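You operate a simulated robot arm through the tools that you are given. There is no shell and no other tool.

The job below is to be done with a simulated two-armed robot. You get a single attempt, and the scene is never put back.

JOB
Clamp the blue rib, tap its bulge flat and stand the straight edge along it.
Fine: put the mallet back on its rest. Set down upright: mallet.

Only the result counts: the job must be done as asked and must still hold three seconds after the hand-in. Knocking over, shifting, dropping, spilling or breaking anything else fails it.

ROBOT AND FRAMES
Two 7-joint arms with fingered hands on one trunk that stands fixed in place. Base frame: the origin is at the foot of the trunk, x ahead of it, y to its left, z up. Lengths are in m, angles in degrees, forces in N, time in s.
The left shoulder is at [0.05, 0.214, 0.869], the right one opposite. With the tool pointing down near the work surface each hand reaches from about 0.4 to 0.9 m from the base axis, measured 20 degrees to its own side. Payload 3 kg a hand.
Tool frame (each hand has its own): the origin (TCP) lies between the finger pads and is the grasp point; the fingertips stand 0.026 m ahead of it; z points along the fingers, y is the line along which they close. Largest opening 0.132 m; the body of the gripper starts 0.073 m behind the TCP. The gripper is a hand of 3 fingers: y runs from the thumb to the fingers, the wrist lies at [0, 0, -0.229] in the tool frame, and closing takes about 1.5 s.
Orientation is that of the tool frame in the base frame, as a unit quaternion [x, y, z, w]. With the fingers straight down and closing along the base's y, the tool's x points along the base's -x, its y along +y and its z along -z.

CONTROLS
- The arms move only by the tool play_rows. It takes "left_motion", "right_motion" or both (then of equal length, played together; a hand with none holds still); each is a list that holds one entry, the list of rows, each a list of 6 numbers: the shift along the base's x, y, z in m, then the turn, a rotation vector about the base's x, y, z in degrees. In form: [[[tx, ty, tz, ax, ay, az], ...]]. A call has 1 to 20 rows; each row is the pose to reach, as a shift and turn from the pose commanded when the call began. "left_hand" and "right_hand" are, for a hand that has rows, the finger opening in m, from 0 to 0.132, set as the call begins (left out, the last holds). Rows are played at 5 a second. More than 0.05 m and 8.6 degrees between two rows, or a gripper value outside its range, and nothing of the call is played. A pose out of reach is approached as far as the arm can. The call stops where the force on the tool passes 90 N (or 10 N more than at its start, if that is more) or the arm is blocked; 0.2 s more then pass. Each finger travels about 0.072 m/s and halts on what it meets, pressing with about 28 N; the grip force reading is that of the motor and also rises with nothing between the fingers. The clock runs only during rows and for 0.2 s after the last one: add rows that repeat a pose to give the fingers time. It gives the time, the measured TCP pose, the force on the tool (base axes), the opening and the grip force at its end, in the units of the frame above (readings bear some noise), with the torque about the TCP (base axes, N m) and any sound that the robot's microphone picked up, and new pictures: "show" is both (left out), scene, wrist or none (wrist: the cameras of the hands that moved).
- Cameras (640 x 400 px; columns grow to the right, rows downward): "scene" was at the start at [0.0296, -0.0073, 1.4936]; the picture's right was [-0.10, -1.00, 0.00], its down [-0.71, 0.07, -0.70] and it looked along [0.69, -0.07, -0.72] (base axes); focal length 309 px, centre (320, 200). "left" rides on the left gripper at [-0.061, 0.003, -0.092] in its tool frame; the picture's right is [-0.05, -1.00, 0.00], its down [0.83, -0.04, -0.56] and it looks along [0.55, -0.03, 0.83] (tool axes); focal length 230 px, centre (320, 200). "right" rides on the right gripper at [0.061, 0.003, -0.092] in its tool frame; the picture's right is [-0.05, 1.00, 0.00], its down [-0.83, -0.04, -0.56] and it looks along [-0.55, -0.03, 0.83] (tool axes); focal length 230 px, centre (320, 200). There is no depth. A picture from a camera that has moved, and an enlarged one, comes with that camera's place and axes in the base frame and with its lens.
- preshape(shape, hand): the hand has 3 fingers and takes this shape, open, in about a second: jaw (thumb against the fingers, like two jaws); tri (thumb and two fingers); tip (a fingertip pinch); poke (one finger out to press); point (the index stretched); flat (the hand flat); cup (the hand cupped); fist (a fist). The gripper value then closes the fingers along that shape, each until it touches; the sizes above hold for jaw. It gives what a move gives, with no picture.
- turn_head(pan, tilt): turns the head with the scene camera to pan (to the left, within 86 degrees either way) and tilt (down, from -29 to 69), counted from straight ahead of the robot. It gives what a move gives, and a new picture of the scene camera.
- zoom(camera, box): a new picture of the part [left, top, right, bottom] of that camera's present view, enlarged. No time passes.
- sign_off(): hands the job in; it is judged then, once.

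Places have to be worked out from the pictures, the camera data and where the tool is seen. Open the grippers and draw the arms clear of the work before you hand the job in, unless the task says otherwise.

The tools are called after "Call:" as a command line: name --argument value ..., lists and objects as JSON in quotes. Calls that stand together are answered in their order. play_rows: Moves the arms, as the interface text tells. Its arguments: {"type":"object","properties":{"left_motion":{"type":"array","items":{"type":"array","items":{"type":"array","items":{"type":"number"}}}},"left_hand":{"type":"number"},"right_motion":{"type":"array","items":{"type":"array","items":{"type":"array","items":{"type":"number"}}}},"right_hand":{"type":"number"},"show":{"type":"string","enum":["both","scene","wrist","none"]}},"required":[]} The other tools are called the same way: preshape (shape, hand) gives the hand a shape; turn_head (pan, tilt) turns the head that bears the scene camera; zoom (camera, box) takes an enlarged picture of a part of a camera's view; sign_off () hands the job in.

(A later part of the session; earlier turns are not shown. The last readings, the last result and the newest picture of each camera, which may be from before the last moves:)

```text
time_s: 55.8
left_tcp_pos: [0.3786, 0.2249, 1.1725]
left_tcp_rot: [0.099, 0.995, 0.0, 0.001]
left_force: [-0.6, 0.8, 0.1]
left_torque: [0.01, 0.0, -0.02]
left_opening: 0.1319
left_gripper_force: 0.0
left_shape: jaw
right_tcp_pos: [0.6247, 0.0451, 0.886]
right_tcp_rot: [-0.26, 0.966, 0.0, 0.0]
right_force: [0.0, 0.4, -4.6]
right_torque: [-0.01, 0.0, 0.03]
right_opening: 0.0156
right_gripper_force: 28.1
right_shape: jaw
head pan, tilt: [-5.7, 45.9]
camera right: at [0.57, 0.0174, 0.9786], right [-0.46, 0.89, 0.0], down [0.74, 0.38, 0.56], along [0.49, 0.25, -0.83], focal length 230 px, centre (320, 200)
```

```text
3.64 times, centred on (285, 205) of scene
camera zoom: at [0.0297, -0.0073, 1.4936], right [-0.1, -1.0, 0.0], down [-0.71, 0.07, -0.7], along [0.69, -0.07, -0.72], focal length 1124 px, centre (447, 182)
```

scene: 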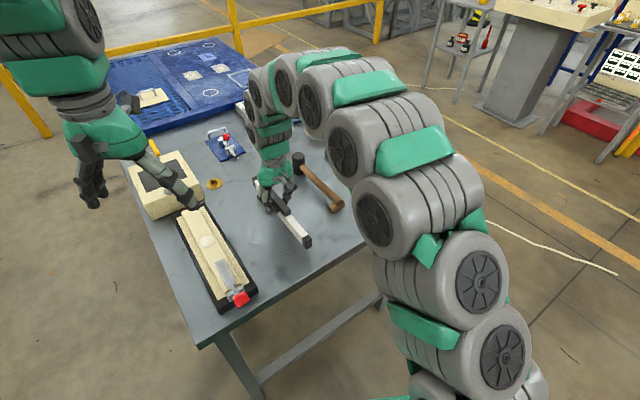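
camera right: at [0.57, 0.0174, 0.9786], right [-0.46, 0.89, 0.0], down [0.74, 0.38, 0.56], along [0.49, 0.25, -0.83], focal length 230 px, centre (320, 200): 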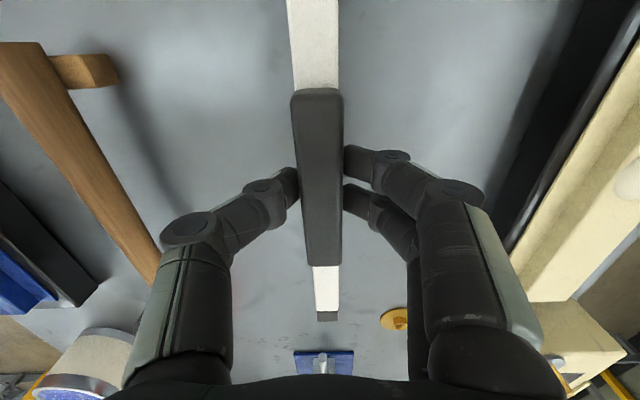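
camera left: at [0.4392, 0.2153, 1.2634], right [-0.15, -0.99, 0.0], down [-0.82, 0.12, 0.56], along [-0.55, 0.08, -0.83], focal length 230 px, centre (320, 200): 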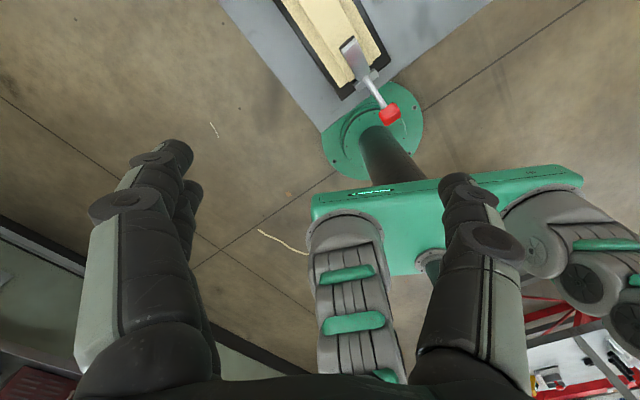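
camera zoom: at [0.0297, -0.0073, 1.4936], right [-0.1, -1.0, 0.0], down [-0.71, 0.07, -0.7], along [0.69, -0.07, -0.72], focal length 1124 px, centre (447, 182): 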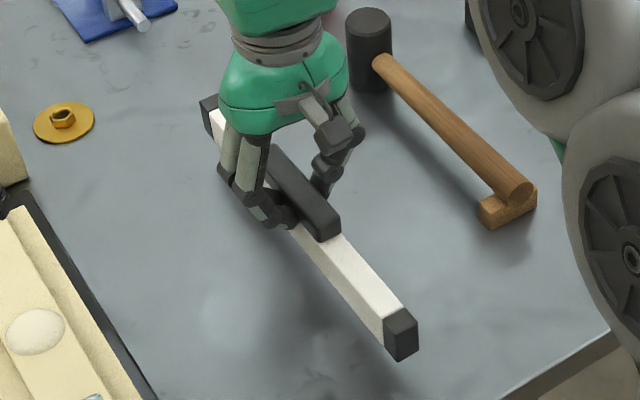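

It hangs level with no torque. I raise it and carry it over to above the rib, stopping about 5 cm above the ridge for a check.

Call:
play_rows --right_motion '[[[0, 0, 0.04, 0, 0, 0], [0, 0, 0.08, 0, 0, 0], [0, 0, 0.11, 0, 0, 0], [0.024, -0.029, 0.11, 0, 0, 0], [0.048, -0.058, 0.11, 0, 0, 0], [0.072, -0.086, 0.11, 0, 0, 0], [0.096, -0.115, 0.11, 0, 0, 0], [0.12, -0.144, 0.11, 0, 0, 0], [0.144, -0.173, 0.11, 0, 0, 0], [0.168, -0.201, 0.11, 0, 0, 0], [0.192, -0.23, 0.11, 0, 0, 0], [0.217, -0.259, 0.11, 0, 0, 0], [0.217, -0.259, 0.08, 0, 0, 0], [0.217, -0.259, 0.08, 0, 0, 0]]]' --right_hand 0.0 --show "both"

Call:
zoom --camera "scene" --box '[310, 110, 430, 220]'

Call:
zoom --camera "right" --box '[200, 0, 440, 320]'

```text
time_s: 58.8
left_tcp_pos: [0.3781, 0.2253, 1.1724]
left_tcp_rot: [0.099, 0.995, 0.0, 0.0]
left_force: [-0.5, -0.1, -0.2]
left_torque: [0.02, 0.02, 0.0]
left_opening: 0.132
left_gripper_force: 0.0
left_shape: jaw
right_tcp_pos: [0.8212, -0.2123, 0.9555]
right_tcp_rot: [-0.259, 0.966, 0.0, 0.0]
right_force: [-0.1, -0.2, -5.6]
right_torque: [-0.03, 0.03, -0.02]
right_opening: 0.0156
right_gripper_force: 28.1
right_shape: jaw
right hand out of reach, approached as far as the arm can: row 11, 12, 13, 14
head pan, tilt: [-5.7, 45.9]
camera right: at [0.7669, -0.2413, 1.0476], right [-0.46, 0.89, 0.0], down [0.74, 0.38, 0.56], along [0.49, 0.25, -0.83], focal length 230 px, centre (320, 200)
```

scene: 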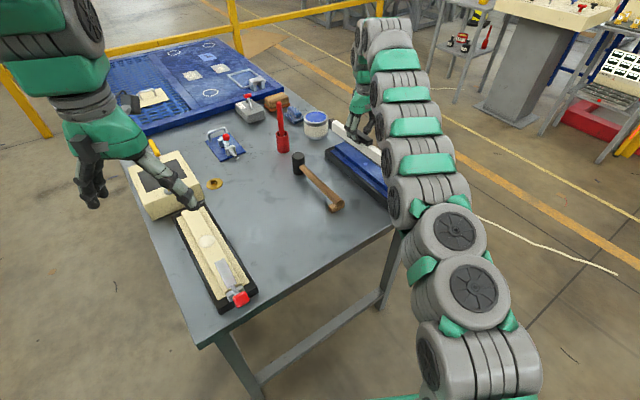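
right: 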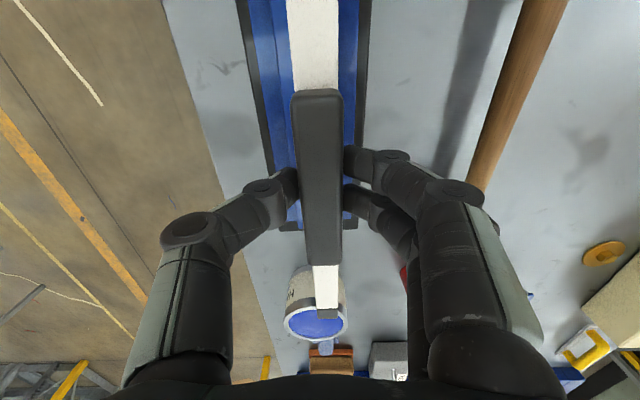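

```text
3.64 times, centred on (370, 165) of scene
camera zoom: at [0.0297, -0.0073, 1.4936], right [-0.1, -1.0, 0.0], down [-0.71, 0.07, -0.7], along [0.69, -0.07, -0.72], focal length 1124 px, centre (138, 327)
```

zoom: 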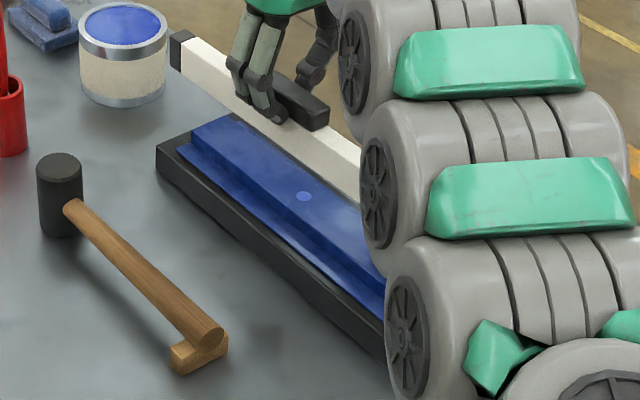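

```text
1.25 times, centred on (320, 160) of right
camera zoom: at [0.7669, -0.2413, 1.0476], right [-0.46, 0.89, 0.0], down [0.74, 0.38, 0.56], along [0.49, 0.25, -0.83], focal length 288 px, centre (320, 250)
```

zoom: 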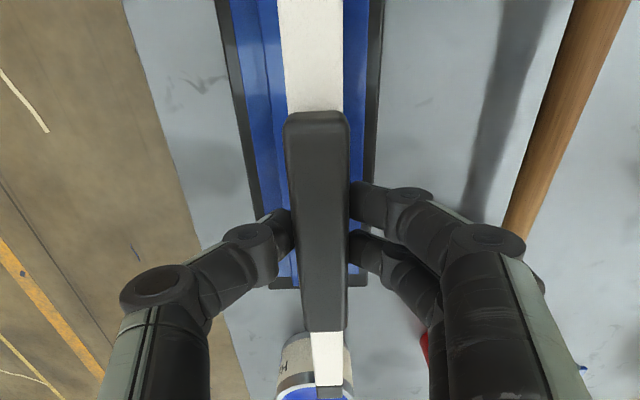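

The arm can't quite reach x≈0.843 at this height, so I need to hold the bar further back on its grip. I first move back to a reachable spot to re-establish the pose.

Call:
play_rows --right_motion '[[[-0.02, 0.024, 0.02, 0, 0, 0], [-0.044, 0.053, 0.03, 0, 0, 0], [-0.068, 0.082, 0.03, 0, 0, 0], [-0.092, 0.111, 0.03, 0, 0, 0], [-0.116, 0.14, 0.03, 0, 0, 0], [-0.14, 0.169, 0.03, 0, 0, 0], [-0.164, 0.198, 0.03, 0, 0, 0], [-0.188, 0.227, 0.03, 0, 0, 0], [-0.188, 0.227, 0.03, 0, 0, 0]]]' --right_hand 0.0 --show "both"

```text
time_s: 60.8
left_tcp_pos: [0.3794, 0.2251, 1.172]
left_tcp_rot: [0.099, 0.995, -0.001, 0.0]
left_force: [0.6, 0.1, -0.8]
left_torque: [-0.01, 0.03, 0.02]
left_opening: 0.132
left_gripper_force: 0.1
left_shape: jaw
right_tcp_pos: [0.6347, 0.0165, 0.9858]
right_tcp_rot: [-0.26, 0.966, 0.0, -0.001]
right_force: [0.5, 0.1, -4.8]
right_torque: [-0.02, 0.04, 0.01]
right_opening: 0.0155
right_gripper_force: 28.4
right_shape: jaw
head pan, tilt: [-5.7, 45.9]
camera right: at [0.5796, -0.011, 1.0779], right [-0.46, 0.89, 0.0], down [0.74, 0.38, 0.55], along [0.49, 0.25, -0.83], focal length 230 px, centre (320, 200)
```

scene: 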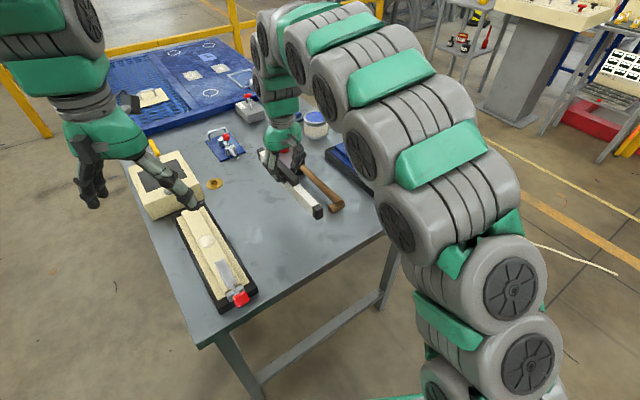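
right: 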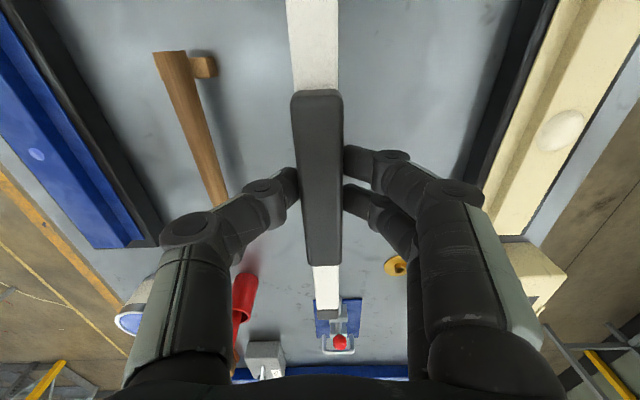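

Position is re-established. I set the bar down on its old place on the table, lowering slowly at the end.

Call:
play_rows --right_motion '[[[-0.004, 0.015, -0.02, 0, 0, 0], [-0.008, 0.0295, -0.05, 0, 0, 0], [-0.008, 0.0295, -0.09, 0, 0, 0], [-0.008, 0.0295, -0.115, 0, 0, 0], [-0.008, 0.0295, -0.124, 0, 0, 0], [-0.008, 0.0295, -0.127, 0, 0, 0], [-0.008, 0.0295, -0.13, 0, 0, 0], [-0.008, 0.0295, -0.13, 0, 0, 0]]]' --right_hand 0.0 --show "none"

```text
time_s: 62.6
left_tcp_pos: [0.3791, 0.2258, 1.1725]
left_tcp_rot: [0.099, 0.995, 0.0, 0.0]
left_force: [0.0, 0.1, 0.1]
left_torque: [0.0, 0.01, 0.0]
left_opening: 0.1319
left_gripper_force: 0.0
left_shape: jaw
right_tcp_pos: [0.6258, 0.0467, 0.8574]
right_tcp_rot: [-0.26, 0.966, 0.0, 0.001]
right_force: [-0.4, 0.3, -5.4]
right_torque: [-0.01, -0.04, -0.01]
right_opening: 0.0155
right_gripper_force: 28.1
right_shape: jaw
head pan, tilt: [-5.7, 45.9]
```

The bar's weight is still on the hand; I lower a couple of millimetres more until it rests.

Call:
play_rows --right_motion '[[[0, 0, -0.001, 0, 0, 0], [0, 0, -0.002, 0, 0, 0], [0, 0, -0.003, 0, 0, 0], [0, 0, -0.003, 0, 0, 0]]]' --right_hand 0.0 --show "none"

```text
time_s: 63.6
left_tcp_pos: [0.3773, 0.2254, 1.1719]
left_tcp_rot: [0.099, 0.995, 0.0, -0.001]
left_force: [0.0, 0.1, -0.3]
left_torque: [0.01, 0.02, 0.02]
left_opening: 0.1319
left_gripper_force: 0.0
left_shape: jaw
right_tcp_pos: [0.6268, 0.0448, 0.8549]
right_tcp_rot: [-0.259, 0.966, 0.0, 0.001]
right_force: [-3.8, -2.7, 13.0]
right_torque: [-0.01, 0.07, 0.05]
right_opening: 0.016
right_gripper_force: 27.9
right_shape: jaw
head pan, tilt: [-5.7, 45.9]
```

The bar stands on the table. I open, shift the hand 3 cm back along the bar and 3 mm lower, and look.

Call:
play_rows --right_motion '[[[0, 0, 0.001, 0, 0, 0], [0, 0, 0.001, 0, 0, 0], [0, 0, 0.001, 0, 0, 0], [0, 0, 0.001, 0, 0, 0], [-0.013, -0.0075, 0.001, 0, 0, 0], [-0.026, -0.015, -0.003, 0, 0, 0], [-0.026, -0.015, -0.003, 0, 0, 0]]]' --right_hand 0.06 --show "both"

Call:
zoom --camera "right" --box '[200, 80, 440, 320]'

Call:
zoom --camera "scene" --box '[240, 150, 330, 260]'

```text
time_s: 65.2
left_tcp_pos: [0.3787, 0.225, 1.1727]
left_tcp_rot: [0.1, 0.995, 0.0, 0.0]
left_force: [-0.2, -0.9, 0.9]
left_torque: [0.0, 0.0, 0.01]
left_opening: 0.1319
left_gripper_force: 0.1
left_shape: jaw
right_tcp_pos: [0.601, 0.0311, 0.8498]
right_tcp_rot: [-0.259, 0.966, 0.0, 0.0]
right_force: [-0.2, -0.5, 0.2]
right_torque: [-0.01, 0.01, 0.02]
right_opening: 0.0596
right_gripper_force: 0.0
right_shape: jaw
head pan, tilt: [-5.7, 45.9]
camera right: at [0.5453, 0.0026, 0.9433], right [-0.46, 0.89, 0.0], down [0.74, 0.38, 0.55], along [0.49, 0.25, -0.83], focal length 230 px, centre (320, 200)
```

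scene: 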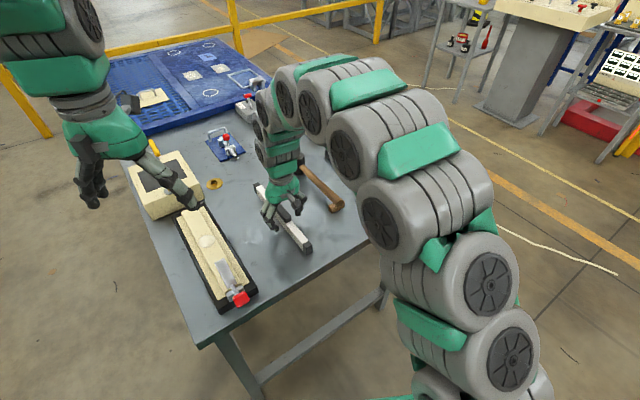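
right: 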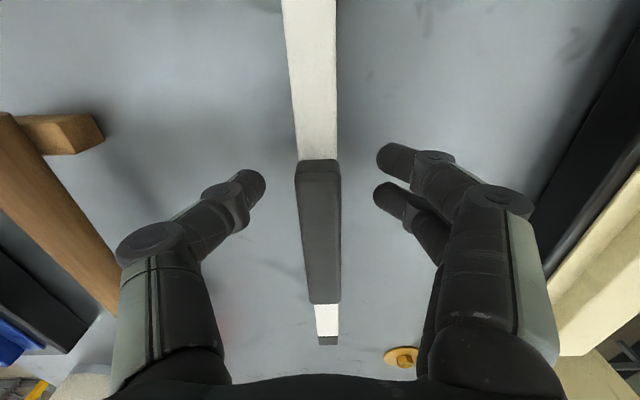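

```text
1.67 times, centred on (320, 200) of right
camera zoom: at [0.5453, 0.0026, 0.9433], right [-0.46, 0.89, 0.0], down [0.74, 0.38, 0.55], along [0.49, 0.25, -0.83], focal length 384 px, centre (320, 200)
```

zoom: 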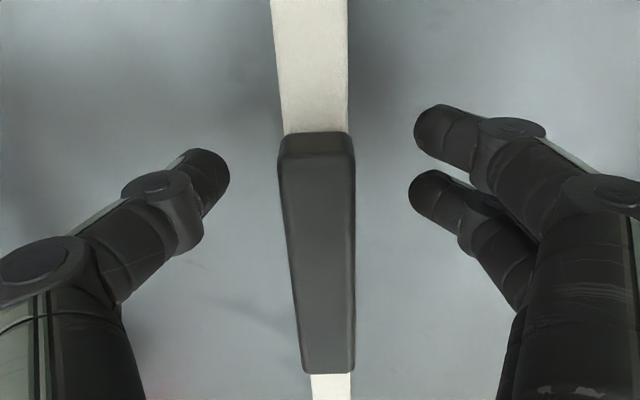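

```text
3.64 times, centred on (285, 205) of scene
camera zoom: at [0.0296, -0.0073, 1.4936], right [-0.1, -1.0, 0.0], down [-0.71, 0.07, -0.7], along [0.69, -0.07, -0.72], focal length 1124 px, centre (447, 182)
```

zoom: 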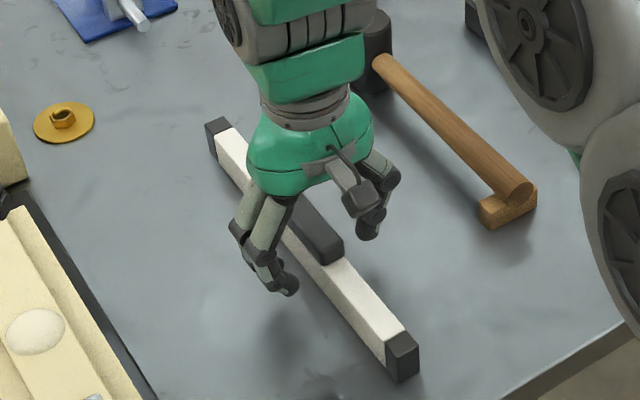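

The rear finger is right at the end of the grip; I move 7 mm forward so it fully bears on it, then close.

Call:
play_rows --right_motion '[[[0.006, 0.0035, 0, 0, 0, 0], [0.006, 0.0035, 0, 0, 0, 0]]]' --right_hand 0.06 --show "none"

Call:
play_rows --right_motion '[[[0, 0, 0, 0, 0, 0], [0, 0, 0, 0, 0, 0], [0, 0, 0, 0, 0, 0], [0, 0, 0, 0, 0, 0], [0, 0, 0, 0, 0, 0]]]' --right_hand 0.005 --show "both"

Call:
zoom --camera "right" --box '[200, 80, 440, 320]'

Call:
zoom --camera "scene" --box '[240, 150, 330, 260]'

```text
time_s: 65.8
left_tcp_pos: [0.3781, 0.2258, 1.1724]
left_tcp_rot: [0.099, 0.995, -0.001, 0.001]
left_force: [0.0, -0.7, 0.0]
left_torque: [0.0, 0.02, -0.01]
left_opening: 0.1317
left_gripper_force: 0.0
left_shape: jaw
right_tcp_pos: [0.607, 0.0349, 0.8507]
right_tcp_rot: [-0.259, 0.966, 0.0, 0.0]
right_force: [-0.1, 0.1, 0.0]
right_torque: [0.02, 0.02, 0.0]
right_opening: 0.0594
right_gripper_force: 0.1
right_shape: jaw
head pan, tilt: [-5.7, 45.9]
```

```text
time_s: 67.0
left_tcp_pos: [0.378, 0.2249, 1.1718]
left_tcp_rot: [0.099, 0.995, 0.0, 0.0]
left_force: [0.5, -0.1, 0.3]
left_torque: [-0.03, 0.01, 0.0]
left_opening: 0.1317
left_gripper_force: 0.1
left_shape: jaw
right_tcp_pos: [0.6066, 0.0332, 0.8515]
right_tcp_rot: [-0.26, 0.966, 0.0, -0.001]
right_force: [-0.2, -0.6, 0.7]
right_torque: [-0.03, 0.03, -0.04]
right_opening: 0.0164
right_gripper_force: 28.6
right_shape: jaw
head pan, tilt: [-5.7, 45.9]
camera right: at [0.5513, 0.0059, 0.9434], right [-0.46, 0.89, 0.0], down [0.74, 0.38, 0.55], along [0.49, 0.25, -0.83], focal length 230 px, centre (320, 200)
```

scene: 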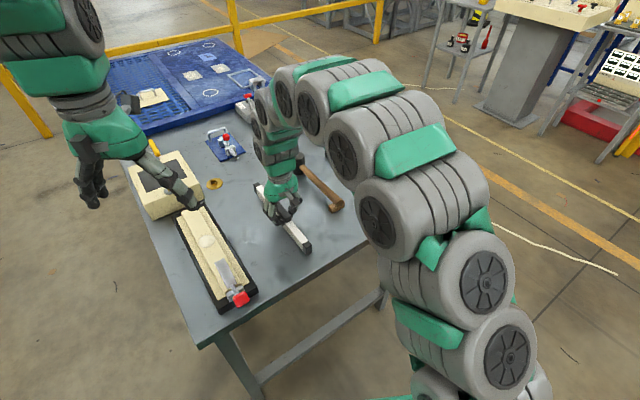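
right: 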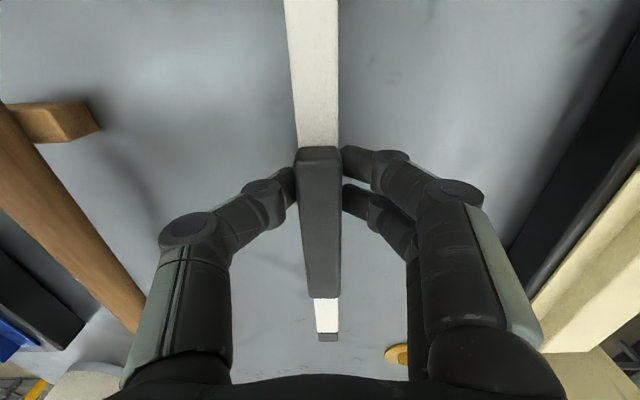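

```text
1.67 times, centred on (320, 200) of right
camera zoom: at [0.5513, 0.0059, 0.9434], right [-0.46, 0.89, 0.0], down [0.74, 0.38, 0.55], along [0.49, 0.25, -0.83], focal length 384 px, centre (320, 200)
```

zoom: 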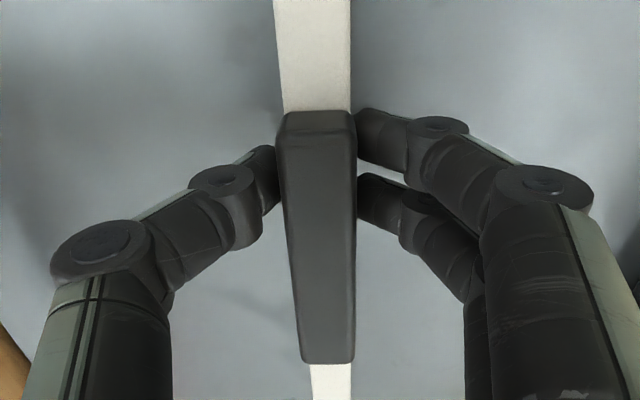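

```text
3.64 times, centred on (285, 205) of scene
camera zoom: at [0.0296, -0.0073, 1.4936], right [-0.1, -1.0, 0.0], down [-0.71, 0.07, -0.7], along [0.69, -0.07, -0.72], focal length 1124 px, centre (447, 182)
```

zoom: 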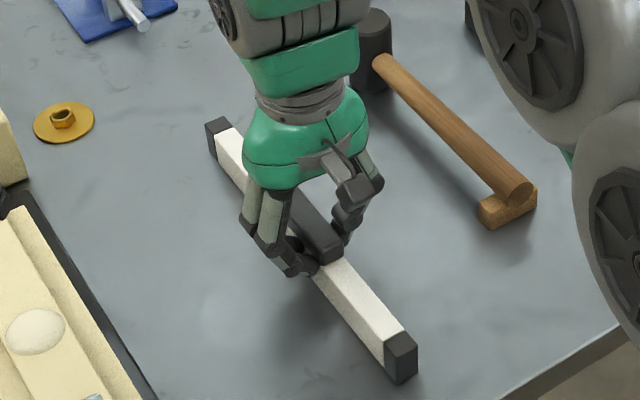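

Firm grip 2.2 cm behind the bar's middle. I lift it 10 cm and carry it above the ridge again to TCP ≈(0.822,-0.2245,0.951).

Call:
play_rows --right_motion '[[[0, 0, 0.02, 0, 0, 0], [0, 0, 0.06, 0, 0, 0], [0, 0, 0.1, 0, 0, 0], [0.024, -0.029, 0.1, 0, 0, 0], [0.048, -0.058, 0.1, 0, 0, 0], [0.072, -0.086, 0.1, 0, 0, 0], [0.096, -0.115, 0.1, 0, 0, 0], [0.12, -0.144, 0.1, 0, 0, 0], [0.144, -0.173, 0.1, 0, 0, 0], [0.168, -0.201, 0.1, 0, 0, 0], [0.192, -0.23, 0.1, 0, 0, 0], [0.2156, -0.2585, 0.095, 0, 0, 0], [0.2156, -0.2585, 0.09, 0, 0, 0], [0.2156, -0.2585, 0.09, 0, 0, 0]]]' --right_hand 0.0 --show "both"

Call:
zoom --camera "scene" --box '[310, 110, 430, 220]'

Call:
zoom --camera "right" --box '[200, 0, 440, 320]'

```text
time_s: 70.0
left_tcp_pos: [0.3769, 0.2249, 1.1729]
left_tcp_rot: [0.099, 0.995, 0.0, 0.0]
left_force: [-0.3, 0.7, -0.5]
left_torque: [-0.04, -0.02, -0.01]
left_opening: 0.1321
left_gripper_force: 0.1
left_shape: jaw
right_tcp_pos: [0.8214, -0.2239, 0.9431]
right_tcp_rot: [-0.26, 0.966, -0.001, 0.0]
right_force: [-0.3, 1.1, -5.7]
right_torque: [-0.07, 0.14, 0.02]
right_opening: 0.0161
right_gripper_force: 27.7
right_shape: jaw
head pan, tilt: [-5.7, 45.9]
camera right: at [0.7674, -0.2514, 1.0357], right [-0.46, 0.89, 0.0], down [0.74, 0.38, 0.55], along [0.49, 0.25, -0.83], focal length 230 px, centre (320, 200)
```

scene: 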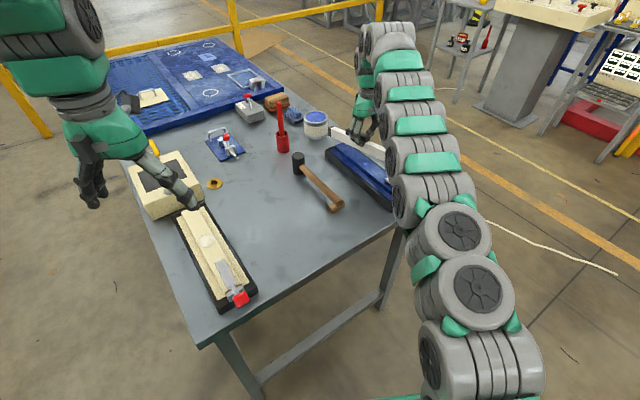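
right: 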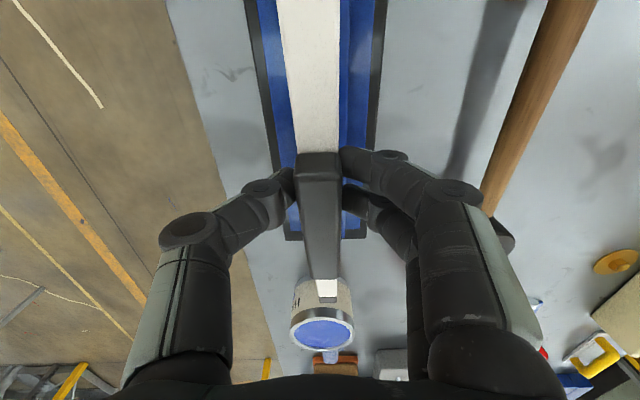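

```text
3.64 times, centred on (370, 165) of scene
camera zoom: at [0.0297, -0.0073, 1.4936], right [-0.1, -1.0, 0.0], down [-0.71, 0.07, -0.7], along [0.69, -0.07, -0.72], focal length 1124 px, centre (138, 327)
```

zoom: 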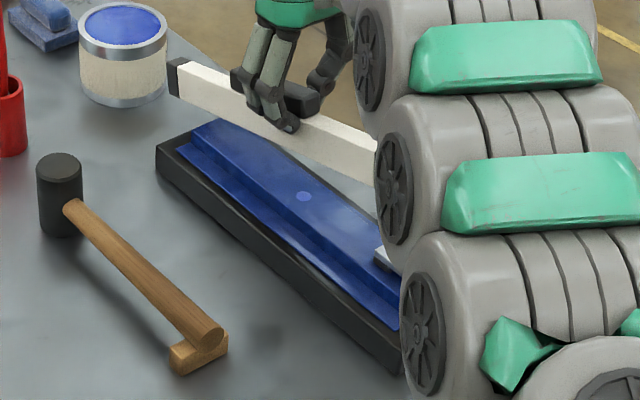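

```text
1.25 times, centred on (320, 160) of right
camera zoom: at [0.7674, -0.2514, 1.0357], right [-0.46, 0.89, 0.0], down [0.74, 0.38, 0.55], along [0.49, 0.25, -0.83], focal length 288 px, centre (320, 250)
```

zoom: 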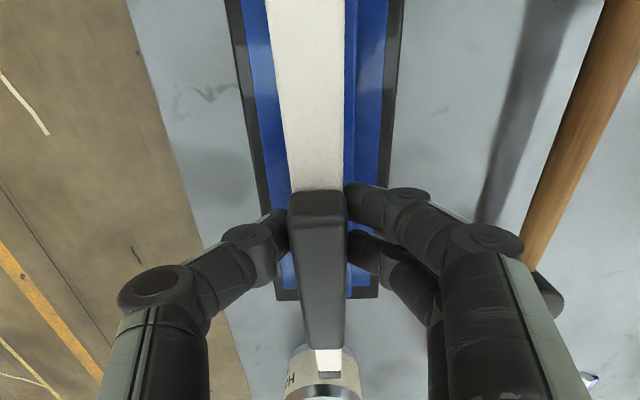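

The bar's far end has drooped several degrees in the grip. I raise a little and pitch the hand to bring the bar level, then measure.

Call:
play_rows --right_motion '[[[0, 0, 0.005, 1.75, -3.03, 0], [0, 0, 0.01, 3.5, -6.06, 0], [0, 0, 0.01, 4.5, -7.8, 0], [0, 0, 0.01, 4.5, -7.8, 0]]]' --right_hand 0.0 --show "both"

Call:
zoom --camera "scene" --box '[320, 110, 410, 190]'

Call:
zoom --camera "right" --box '[200, 0, 440, 320]'

```text
time_s: 71.0
left_tcp_pos: [0.3789, 0.2257, 1.1721]
left_tcp_rot: [0.099, 0.995, 0.0, 0.0]
left_force: [0.3, 0.3, 0.3]
left_torque: [0.02, 0.01, 0.01]
left_opening: 0.1316
left_gripper_force: 0.0
left_shape: jaw
right_tcp_pos: [0.8233, -0.2237, 0.9523]
right_tcp_rot: [-0.259, 0.963, 0.02, 0.076]
right_force: [0.0, -0.2, -6.0]
right_torque: [-0.07, 0.16, 0.01]
right_opening: 0.016
right_gripper_force: 27.8
right_shape: jaw
head pan, tilt: [-5.7, 45.9]
camera right: at [0.756, -0.2589, 1.0344], right [-0.46, 0.89, 0.01], down [0.66, 0.33, 0.68], along [0.6, 0.32, -0.73], focal length 230 px, centre (320, 200)
```

scene: 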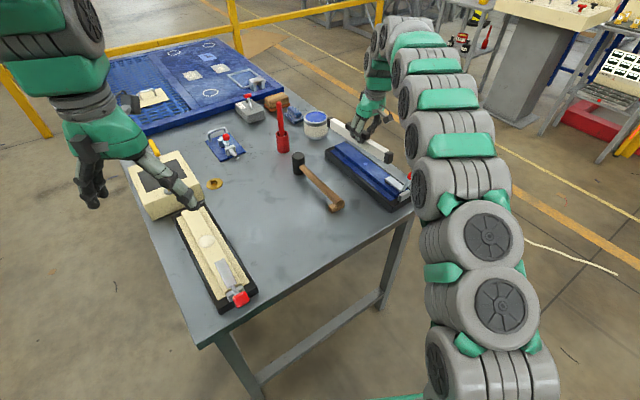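
right: 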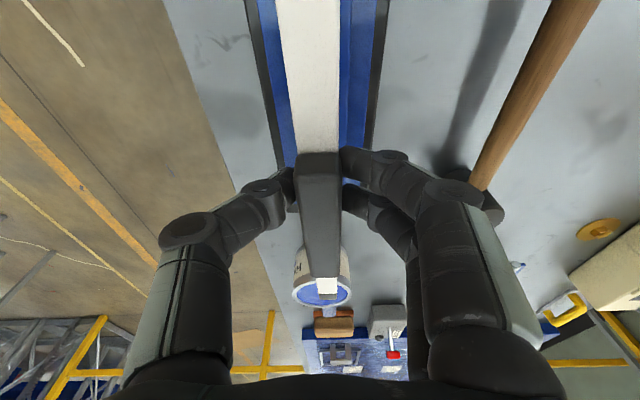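

```text
5.00 times, centred on (365, 150) of scene
camera zoom: at [0.0297, -0.0073, 1.4936], right [-0.1, -1.0, 0.0], down [-0.71, 0.07, -0.7], along [0.69, -0.07, -0.72], focal length 1545 px, centre (95, 450)
```

zoom: 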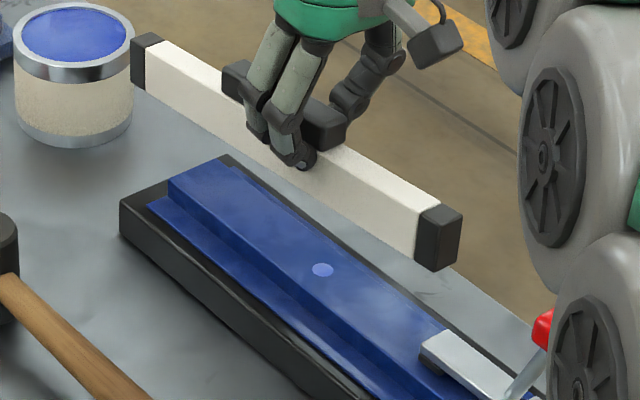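

```text
1.25 times, centred on (320, 160) of right
camera zoom: at [0.756, -0.2589, 1.0344], right [-0.46, 0.89, 0.01], down [0.66, 0.33, 0.68], along [0.6, 0.32, -0.73], focal length 288 px, centre (320, 250)
```

zoom: 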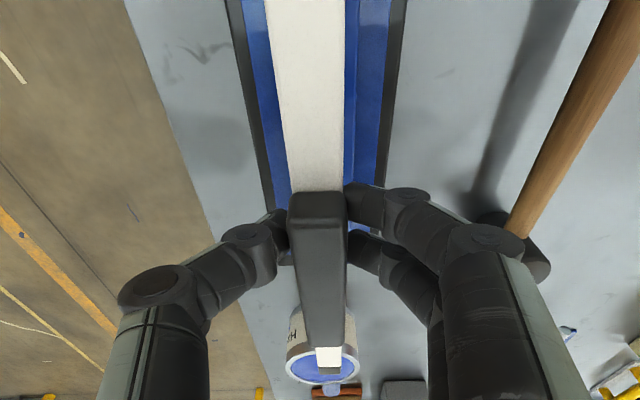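

Measured: the bar still droops 5°, its near end is ~5 mm beyond the clamp plate's tip, and it lies on the ridge axis. I pitch a further 5° and shift 6 mm along the rib away from the clamp.

Call:
play_rows --right_motion '[[[0.0026, 0.0015, 0, 1.25, -2.17, 0], [0.0052, 0.003, 0, 2.5, -4.33, 0], [0.0052, 0.003, 0, 2.5, -4.33, 0]]]' --right_hand 0.0 --show "both"

Call:
zoom --camera "scene" --box '[320, 110, 410, 190]'

Call:
zoom --camera "right" --box '[200, 0, 440, 320]'

```text
time_s: 71.8
left_tcp_pos: [0.3792, 0.2245, 1.1721]
left_tcp_rot: [0.098, 0.995, 0.0, 0.0]
left_force: [1.5, 0.4, -0.3]
left_torque: [0.01, 0.02, -0.02]
left_opening: 0.1318
left_gripper_force: 0.2
left_shape: jaw
right_tcp_pos: [0.8285, -0.2202, 0.9535]
right_tcp_rot: [-0.258, 0.958, 0.032, 0.117]
right_force: [-0.3, -0.5, -5.1]
right_torque: [-0.06, 0.11, 0.01]
right_opening: 0.016
right_gripper_force: 27.9
right_shape: jaw
head pan, tilt: [-5.7, 45.9]
camera right: at [0.7552, -0.26, 1.0282], right [-0.46, 0.89, 0.01], down [0.6, 0.3, 0.74], along [0.65, 0.35, -0.67], focal length 230 px, centre (320, 200)
```

scene: 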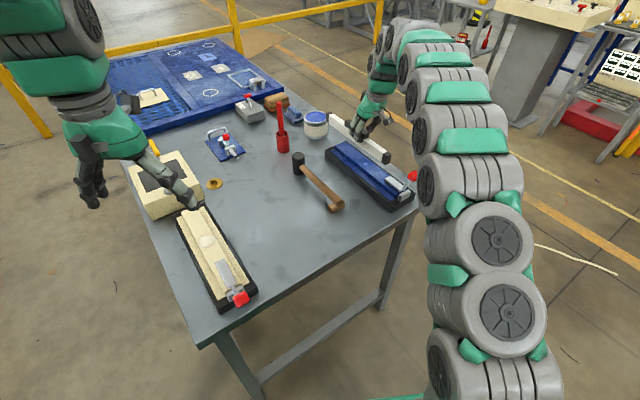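
right: 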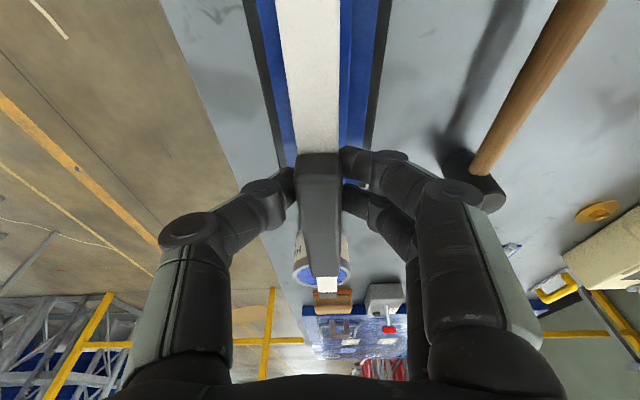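

```text
5.00 times, centred on (365, 150) of scene
camera zoom: at [0.0297, -0.0073, 1.4936], right [-0.1, -1.0, 0.0], down [-0.71, 0.07, -0.7], along [0.69, -0.07, -0.72], focal length 1545 px, centre (95, 450)
```

zoom: 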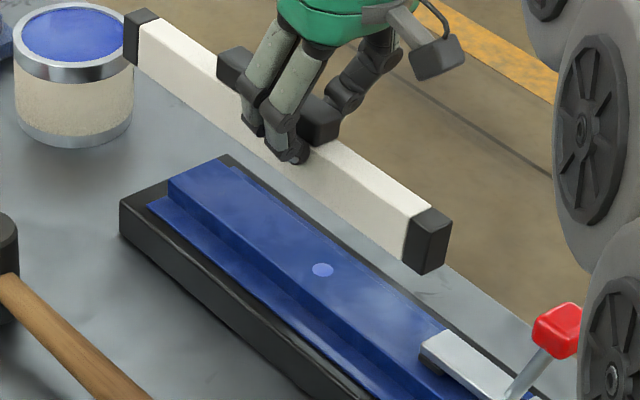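

```text
1.25 times, centred on (320, 160) of right
camera zoom: at [0.7552, -0.26, 1.0282], right [-0.46, 0.89, 0.01], down [0.6, 0.3, 0.74], along [0.65, 0.35, -0.67], focal length 288 px, centre (320, 250)
```

zoom: 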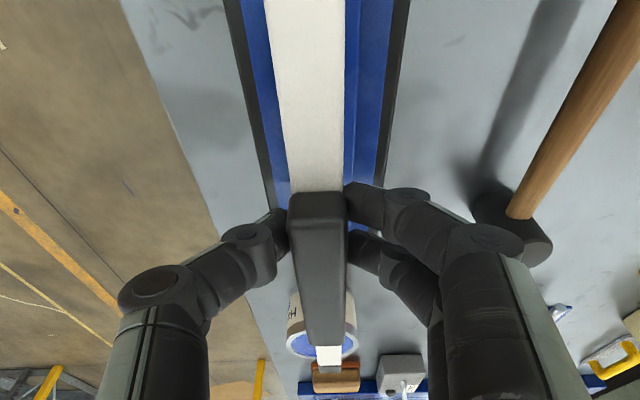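

The bar is level now (within 0.5°), ~10 mm clear of the clamp plate and on the ridge axis. I lower it 4.5 cm straight down and check again.

Call:
play_rows --right_motion '[[[0, 0, -0.012, 0, 0, 0], [0, 0, -0.024, 0, 0, 0], [0, 0, -0.034, 0, 0, 0], [0, 0, -0.042, 0, 0, 0], [0, 0, -0.042, 0, 0, 0]]]' --right_hand 0.0 --show "both"

Call:
zoom --camera "scene" --box '[320, 110, 410, 190]'

Call:
zoom --camera "right" --box '[200, 0, 440, 320]'

```text
time_s: 73.0
left_tcp_pos: [0.378, 0.2238, 1.1717]
left_tcp_rot: [0.099, 0.995, 0.0, 0.0]
left_force: [-0.2, 0.2, 0.1]
left_torque: [0.0, -0.01, 0.01]
left_opening: 0.132
left_gripper_force: 0.1
left_shape: jaw
right_tcp_pos: [0.8278, -0.2228, 0.9104]
right_tcp_rot: [-0.257, 0.959, 0.031, 0.117]
right_force: [-0.1, -0.3, -4.7]
right_torque: [-0.06, 0.13, 0.01]
right_opening: 0.0163
right_gripper_force: 27.9
right_shape: jaw
head pan, tilt: [-5.7, 45.9]
camera right: at [0.7547, -0.2611, 0.9851], right [-0.46, 0.89, 0.01], down [0.6, 0.3, 0.74], along [0.65, 0.35, -0.67], focal length 230 px, centre (320, 200)
```

scene: 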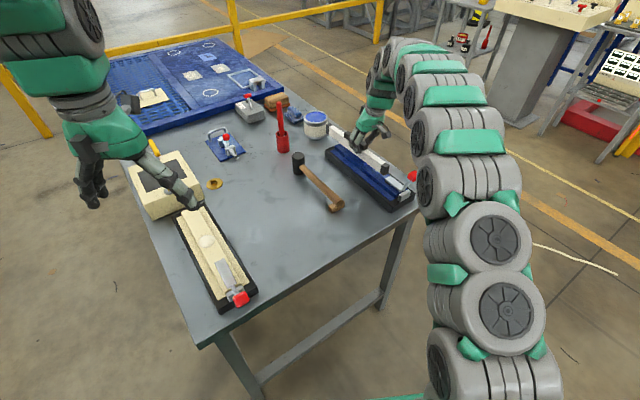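
right: 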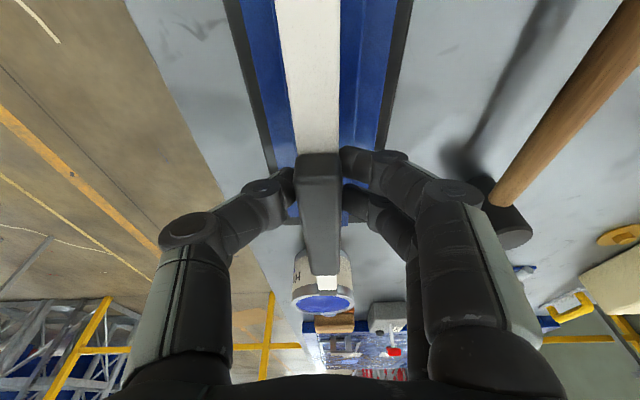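

```text
5.00 times, centred on (365, 150) of scene
camera zoom: at [0.0297, -0.0073, 1.4936], right [-0.1, -1.0, 0.0], down [-0.71, 0.07, -0.7], along [0.69, -0.07, -0.72], focal length 1545 px, centre (95, 450)
```

zoom: 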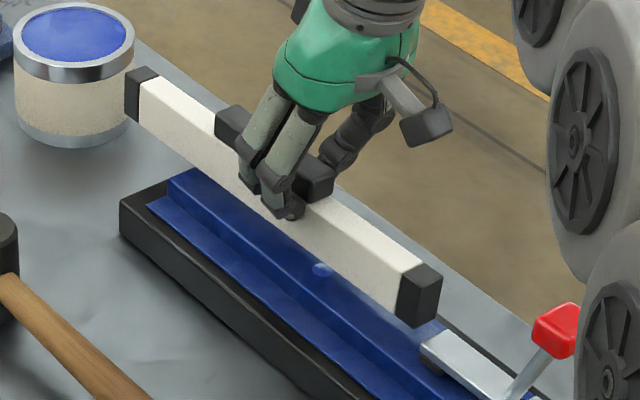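

```text
1.25 times, centred on (320, 160) of right
camera zoom: at [0.7547, -0.2611, 0.9851], right [-0.46, 0.89, 0.01], down [0.6, 0.3, 0.74], along [0.65, 0.35, -0.67], focal length 288 px, centre (320, 250)
```

zoom: 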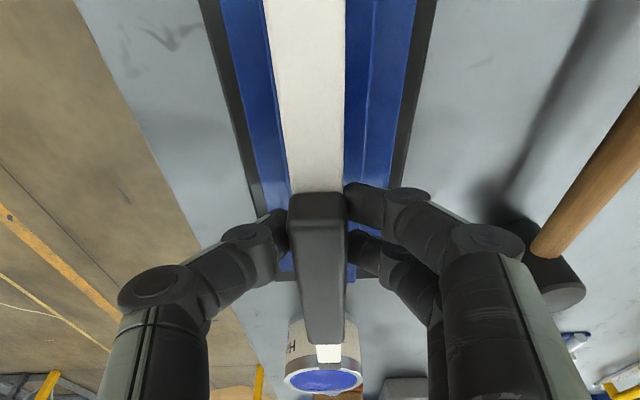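

The bar is about 1.2 cm above the ridge and ~3 mm to the right of its centre. I shift 3 mm left and lower in fine steps to find contact.

Call:
play_rows --right_motion '[[[-0.0015, 0.0026, 0, 0, 0, 0], [-0.0015, 0.0026, -0.003, 0, 0, 0], [-0.0015, 0.0026, -0.006, 0, 0, 0], [-0.0015, 0.0026, -0.008, 0, 0, 0], [-0.0015, 0.0026, -0.008, 0, 0, 0]]]' --right_hand 0.0 --show "scene"

Call:
zoom --camera "scene" --box '[320, 110, 410, 190]'

```text
time_s: 74.2
left_tcp_pos: [0.3787, 0.2244, 1.1729]
left_tcp_rot: [0.099, 0.995, 0.0, -0.001]
left_force: [0.6, 0.9, -0.2]
left_torque: [-0.02, 0.01, -0.01]
left_opening: 0.1319
left_gripper_force: 0.0
left_shape: jaw
right_tcp_pos: [0.8276, -0.2203, 0.9022]
right_tcp_rot: [-0.258, 0.959, 0.031, 0.118]
right_force: [-0.9, 0.6, -6.2]
right_torque: [-0.1, 0.16, 0.0]
right_opening: 0.0161
right_gripper_force: 28.7
right_shape: jaw
head pan, tilt: [-5.7, 45.9]
```

scene: 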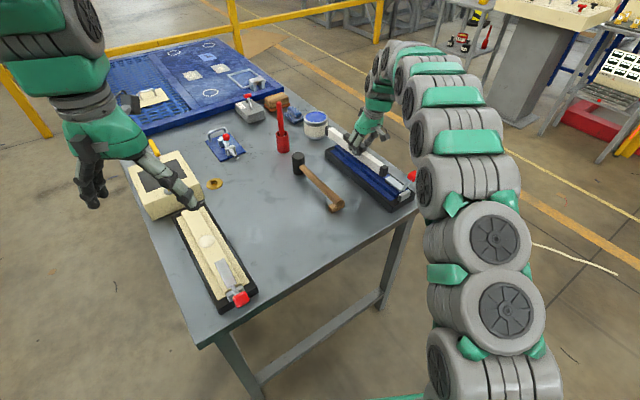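

```text
5.00 times, centred on (365, 150) of scene
camera zoom: at [0.0297, -0.0073, 1.4936], right [-0.1, -1.0, 0.0], down [-0.71, 0.07, -0.7], along [0.69, -0.07, -0.72], focal length 1545 px, centre (95, 450)
```

zoom: 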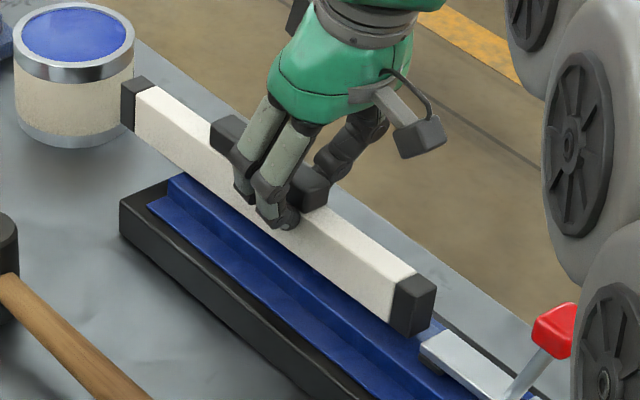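

Still free of contact. I zoom on the gap between the bar's near end and the clamp plate before the last millimetres.

Call:
zoom --camera "scene" --box '[390, 155, 420, 185]'

Call:
zoom --camera "scene" --box '[335, 130, 375, 160]'

```text
13.33 times, centred on (405, 170) of scene
camera zoom: at [0.0297, -0.0073, 1.4936], right [-0.1, -1.0, 0.0], down [-0.71, 0.07, -0.7], along [0.69, -0.07, -0.72], focal length 4121 px, centre (-813, 600)
```

zoom: 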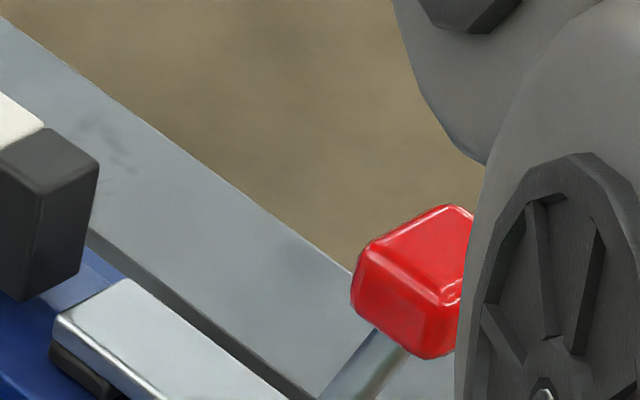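

```text
13.33 times, centred on (355, 145) of scene
camera zoom: at [0.0297, -0.0073, 1.4936], right [-0.1, -1.0, 0.0], down [-0.71, 0.07, -0.7], along [0.69, -0.07, -0.72], focal length 4121 px, centre (-147, 933)
```

zoom: 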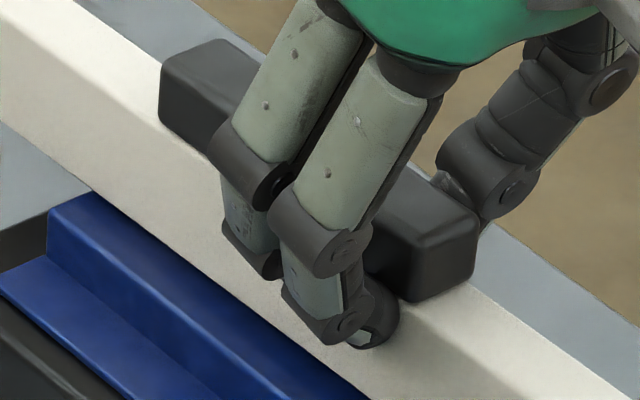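

There is roughly a centimetre of clearance to the clamp. I continue down in 2 mm steps until contact.

Call:
play_rows --right_motion '[[[0, 0, -0.002, 0, 0, 0], [0, 0, -0.004, 0, 0, 0], [0, 0, -0.005, 0, 0, 0], [0, 0, -0.005, 0, 0, 0]]]' --right_hand 0.0 --show "none"

```text
time_s: 75.2
left_tcp_pos: [0.379, 0.2248, 1.1723]
left_tcp_rot: [0.099, 0.995, -0.001, -0.001]
left_force: [-0.2, -0.2, 0.6]
left_torque: [0.01, 0.01, -0.05]
left_opening: 0.1318
left_gripper_force: 0.1
left_shape: jaw
right_tcp_pos: [0.827, -0.2187, 0.8977]
right_tcp_rot: [-0.258, 0.958, 0.032, 0.118]
right_force: [-1.6, -0.4, 2.1]
right_torque: [-0.03, 0.15, 0.0]
right_opening: 0.016
right_gripper_force: 28.4
right_shape: jaw
head pan, tilt: [-5.7, 45.9]
```

Contact has begun (force z rose by ~8 N). I view how the bar sits.

Call:
zoom --camera "scene" --box '[320, 110, 410, 190]'

Call:
zoom --camera "scene" --box '[375, 150, 415, 185]'

Call:
zoom --camera "right" --box '[200, 0, 440, 320]'

```text
5.00 times, centred on (365, 150) of scene
camera zoom: at [0.0295, -0.0073, 1.4936], right [-0.1, -1.0, 0.0], down [-0.71, 0.07, -0.7], along [0.69, -0.07, -0.72], focal length 1545 px, centre (95, 450)
```

zoom: 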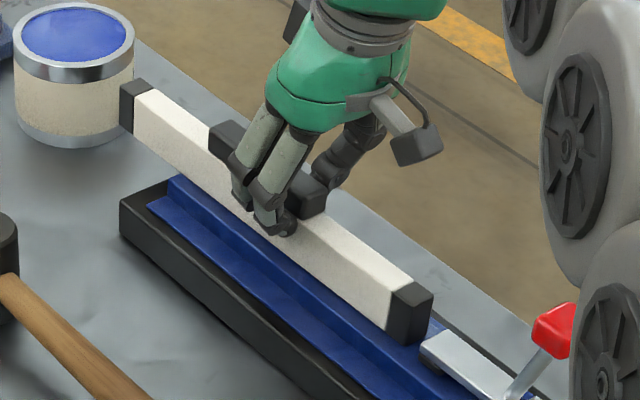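

```text
11.43 times, centred on (395, 168) of scene
camera zoom: at [0.0295, -0.0073, 1.4936], right [-0.1, -1.0, 0.0], down [-0.71, 0.07, -0.7], along [0.69, -0.07, -0.72], focal length 3532 px, centre (-537, 571)
```

zoom: 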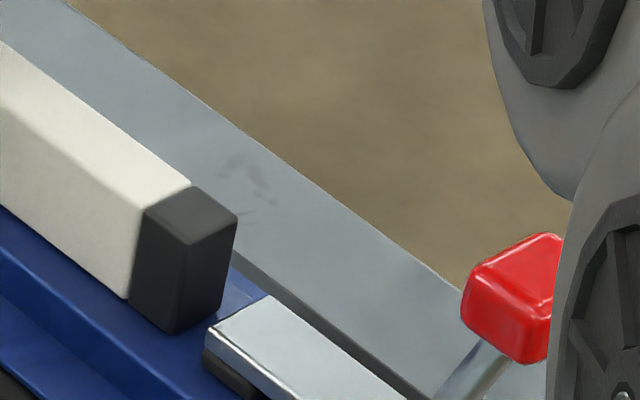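

```text
1.25 times, centred on (320, 160) of right
camera zoom: at [0.7539, -0.2573, 0.9726], right [-0.46, 0.89, 0.01], down [0.6, 0.3, 0.74], along [0.65, 0.35, -0.67], focal length 288 px, centre (320, 250)
```

zoom: 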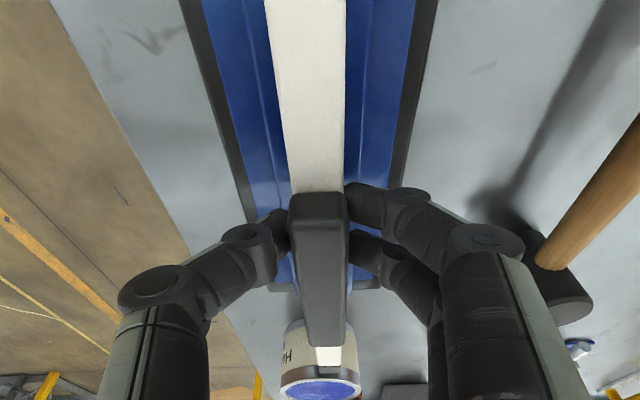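

The bar sits on the ridge top between its edges, clear of the clamp plate. I press 2 mm more so it seats flat.

Call:
play_rows --right_motion '[[[0, 0, -0.001, 0, 0, 0], [0, 0, -0.002, 0, 0, 0], [0, 0, -0.002, 0, 0, 0]]]' --right_hand 0.0 --show "scene"

Call:
zoom --camera "scene" --box '[320, 110, 410, 190]'

```text
time_s: 76.0
left_tcp_pos: [0.3772, 0.2253, 1.172]
left_tcp_rot: [0.1, 0.995, 0.0, 0.0]
left_force: [0.1, -0.9, 1.1]
left_torque: [0.0, -0.02, -0.02]
left_opening: 0.1319
left_gripper_force: 0.0
left_shape: jaw
right_tcp_pos: [0.827, -0.2191, 0.8971]
right_tcp_rot: [-0.258, 0.958, 0.031, 0.119]
right_force: [0.9, 2.9, 17.9]
right_torque: [0.08, 0.08, 0.02]
right_opening: 0.0165
right_gripper_force: 28.1
right_shape: jaw
head pan, tilt: [-5.7, 45.9]
```

scene: 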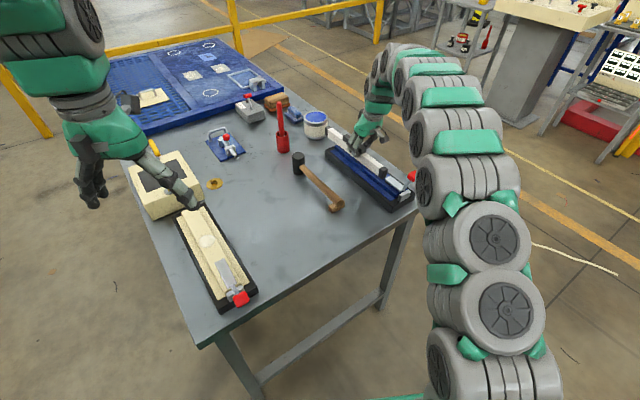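

```text
5.00 times, centred on (365, 150) of scene
camera zoom: at [0.0293, -0.0072, 1.4936], right [-0.1, -1.0, 0.0], down [-0.71, 0.07, -0.7], along [0.69, -0.07, -0.72], focal length 1545 px, centre (95, 450)
```

zoom: 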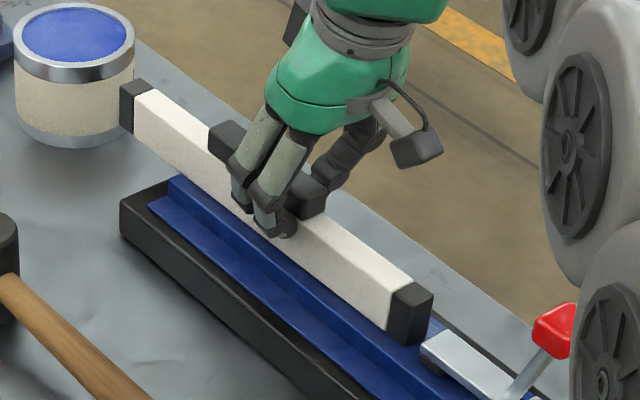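

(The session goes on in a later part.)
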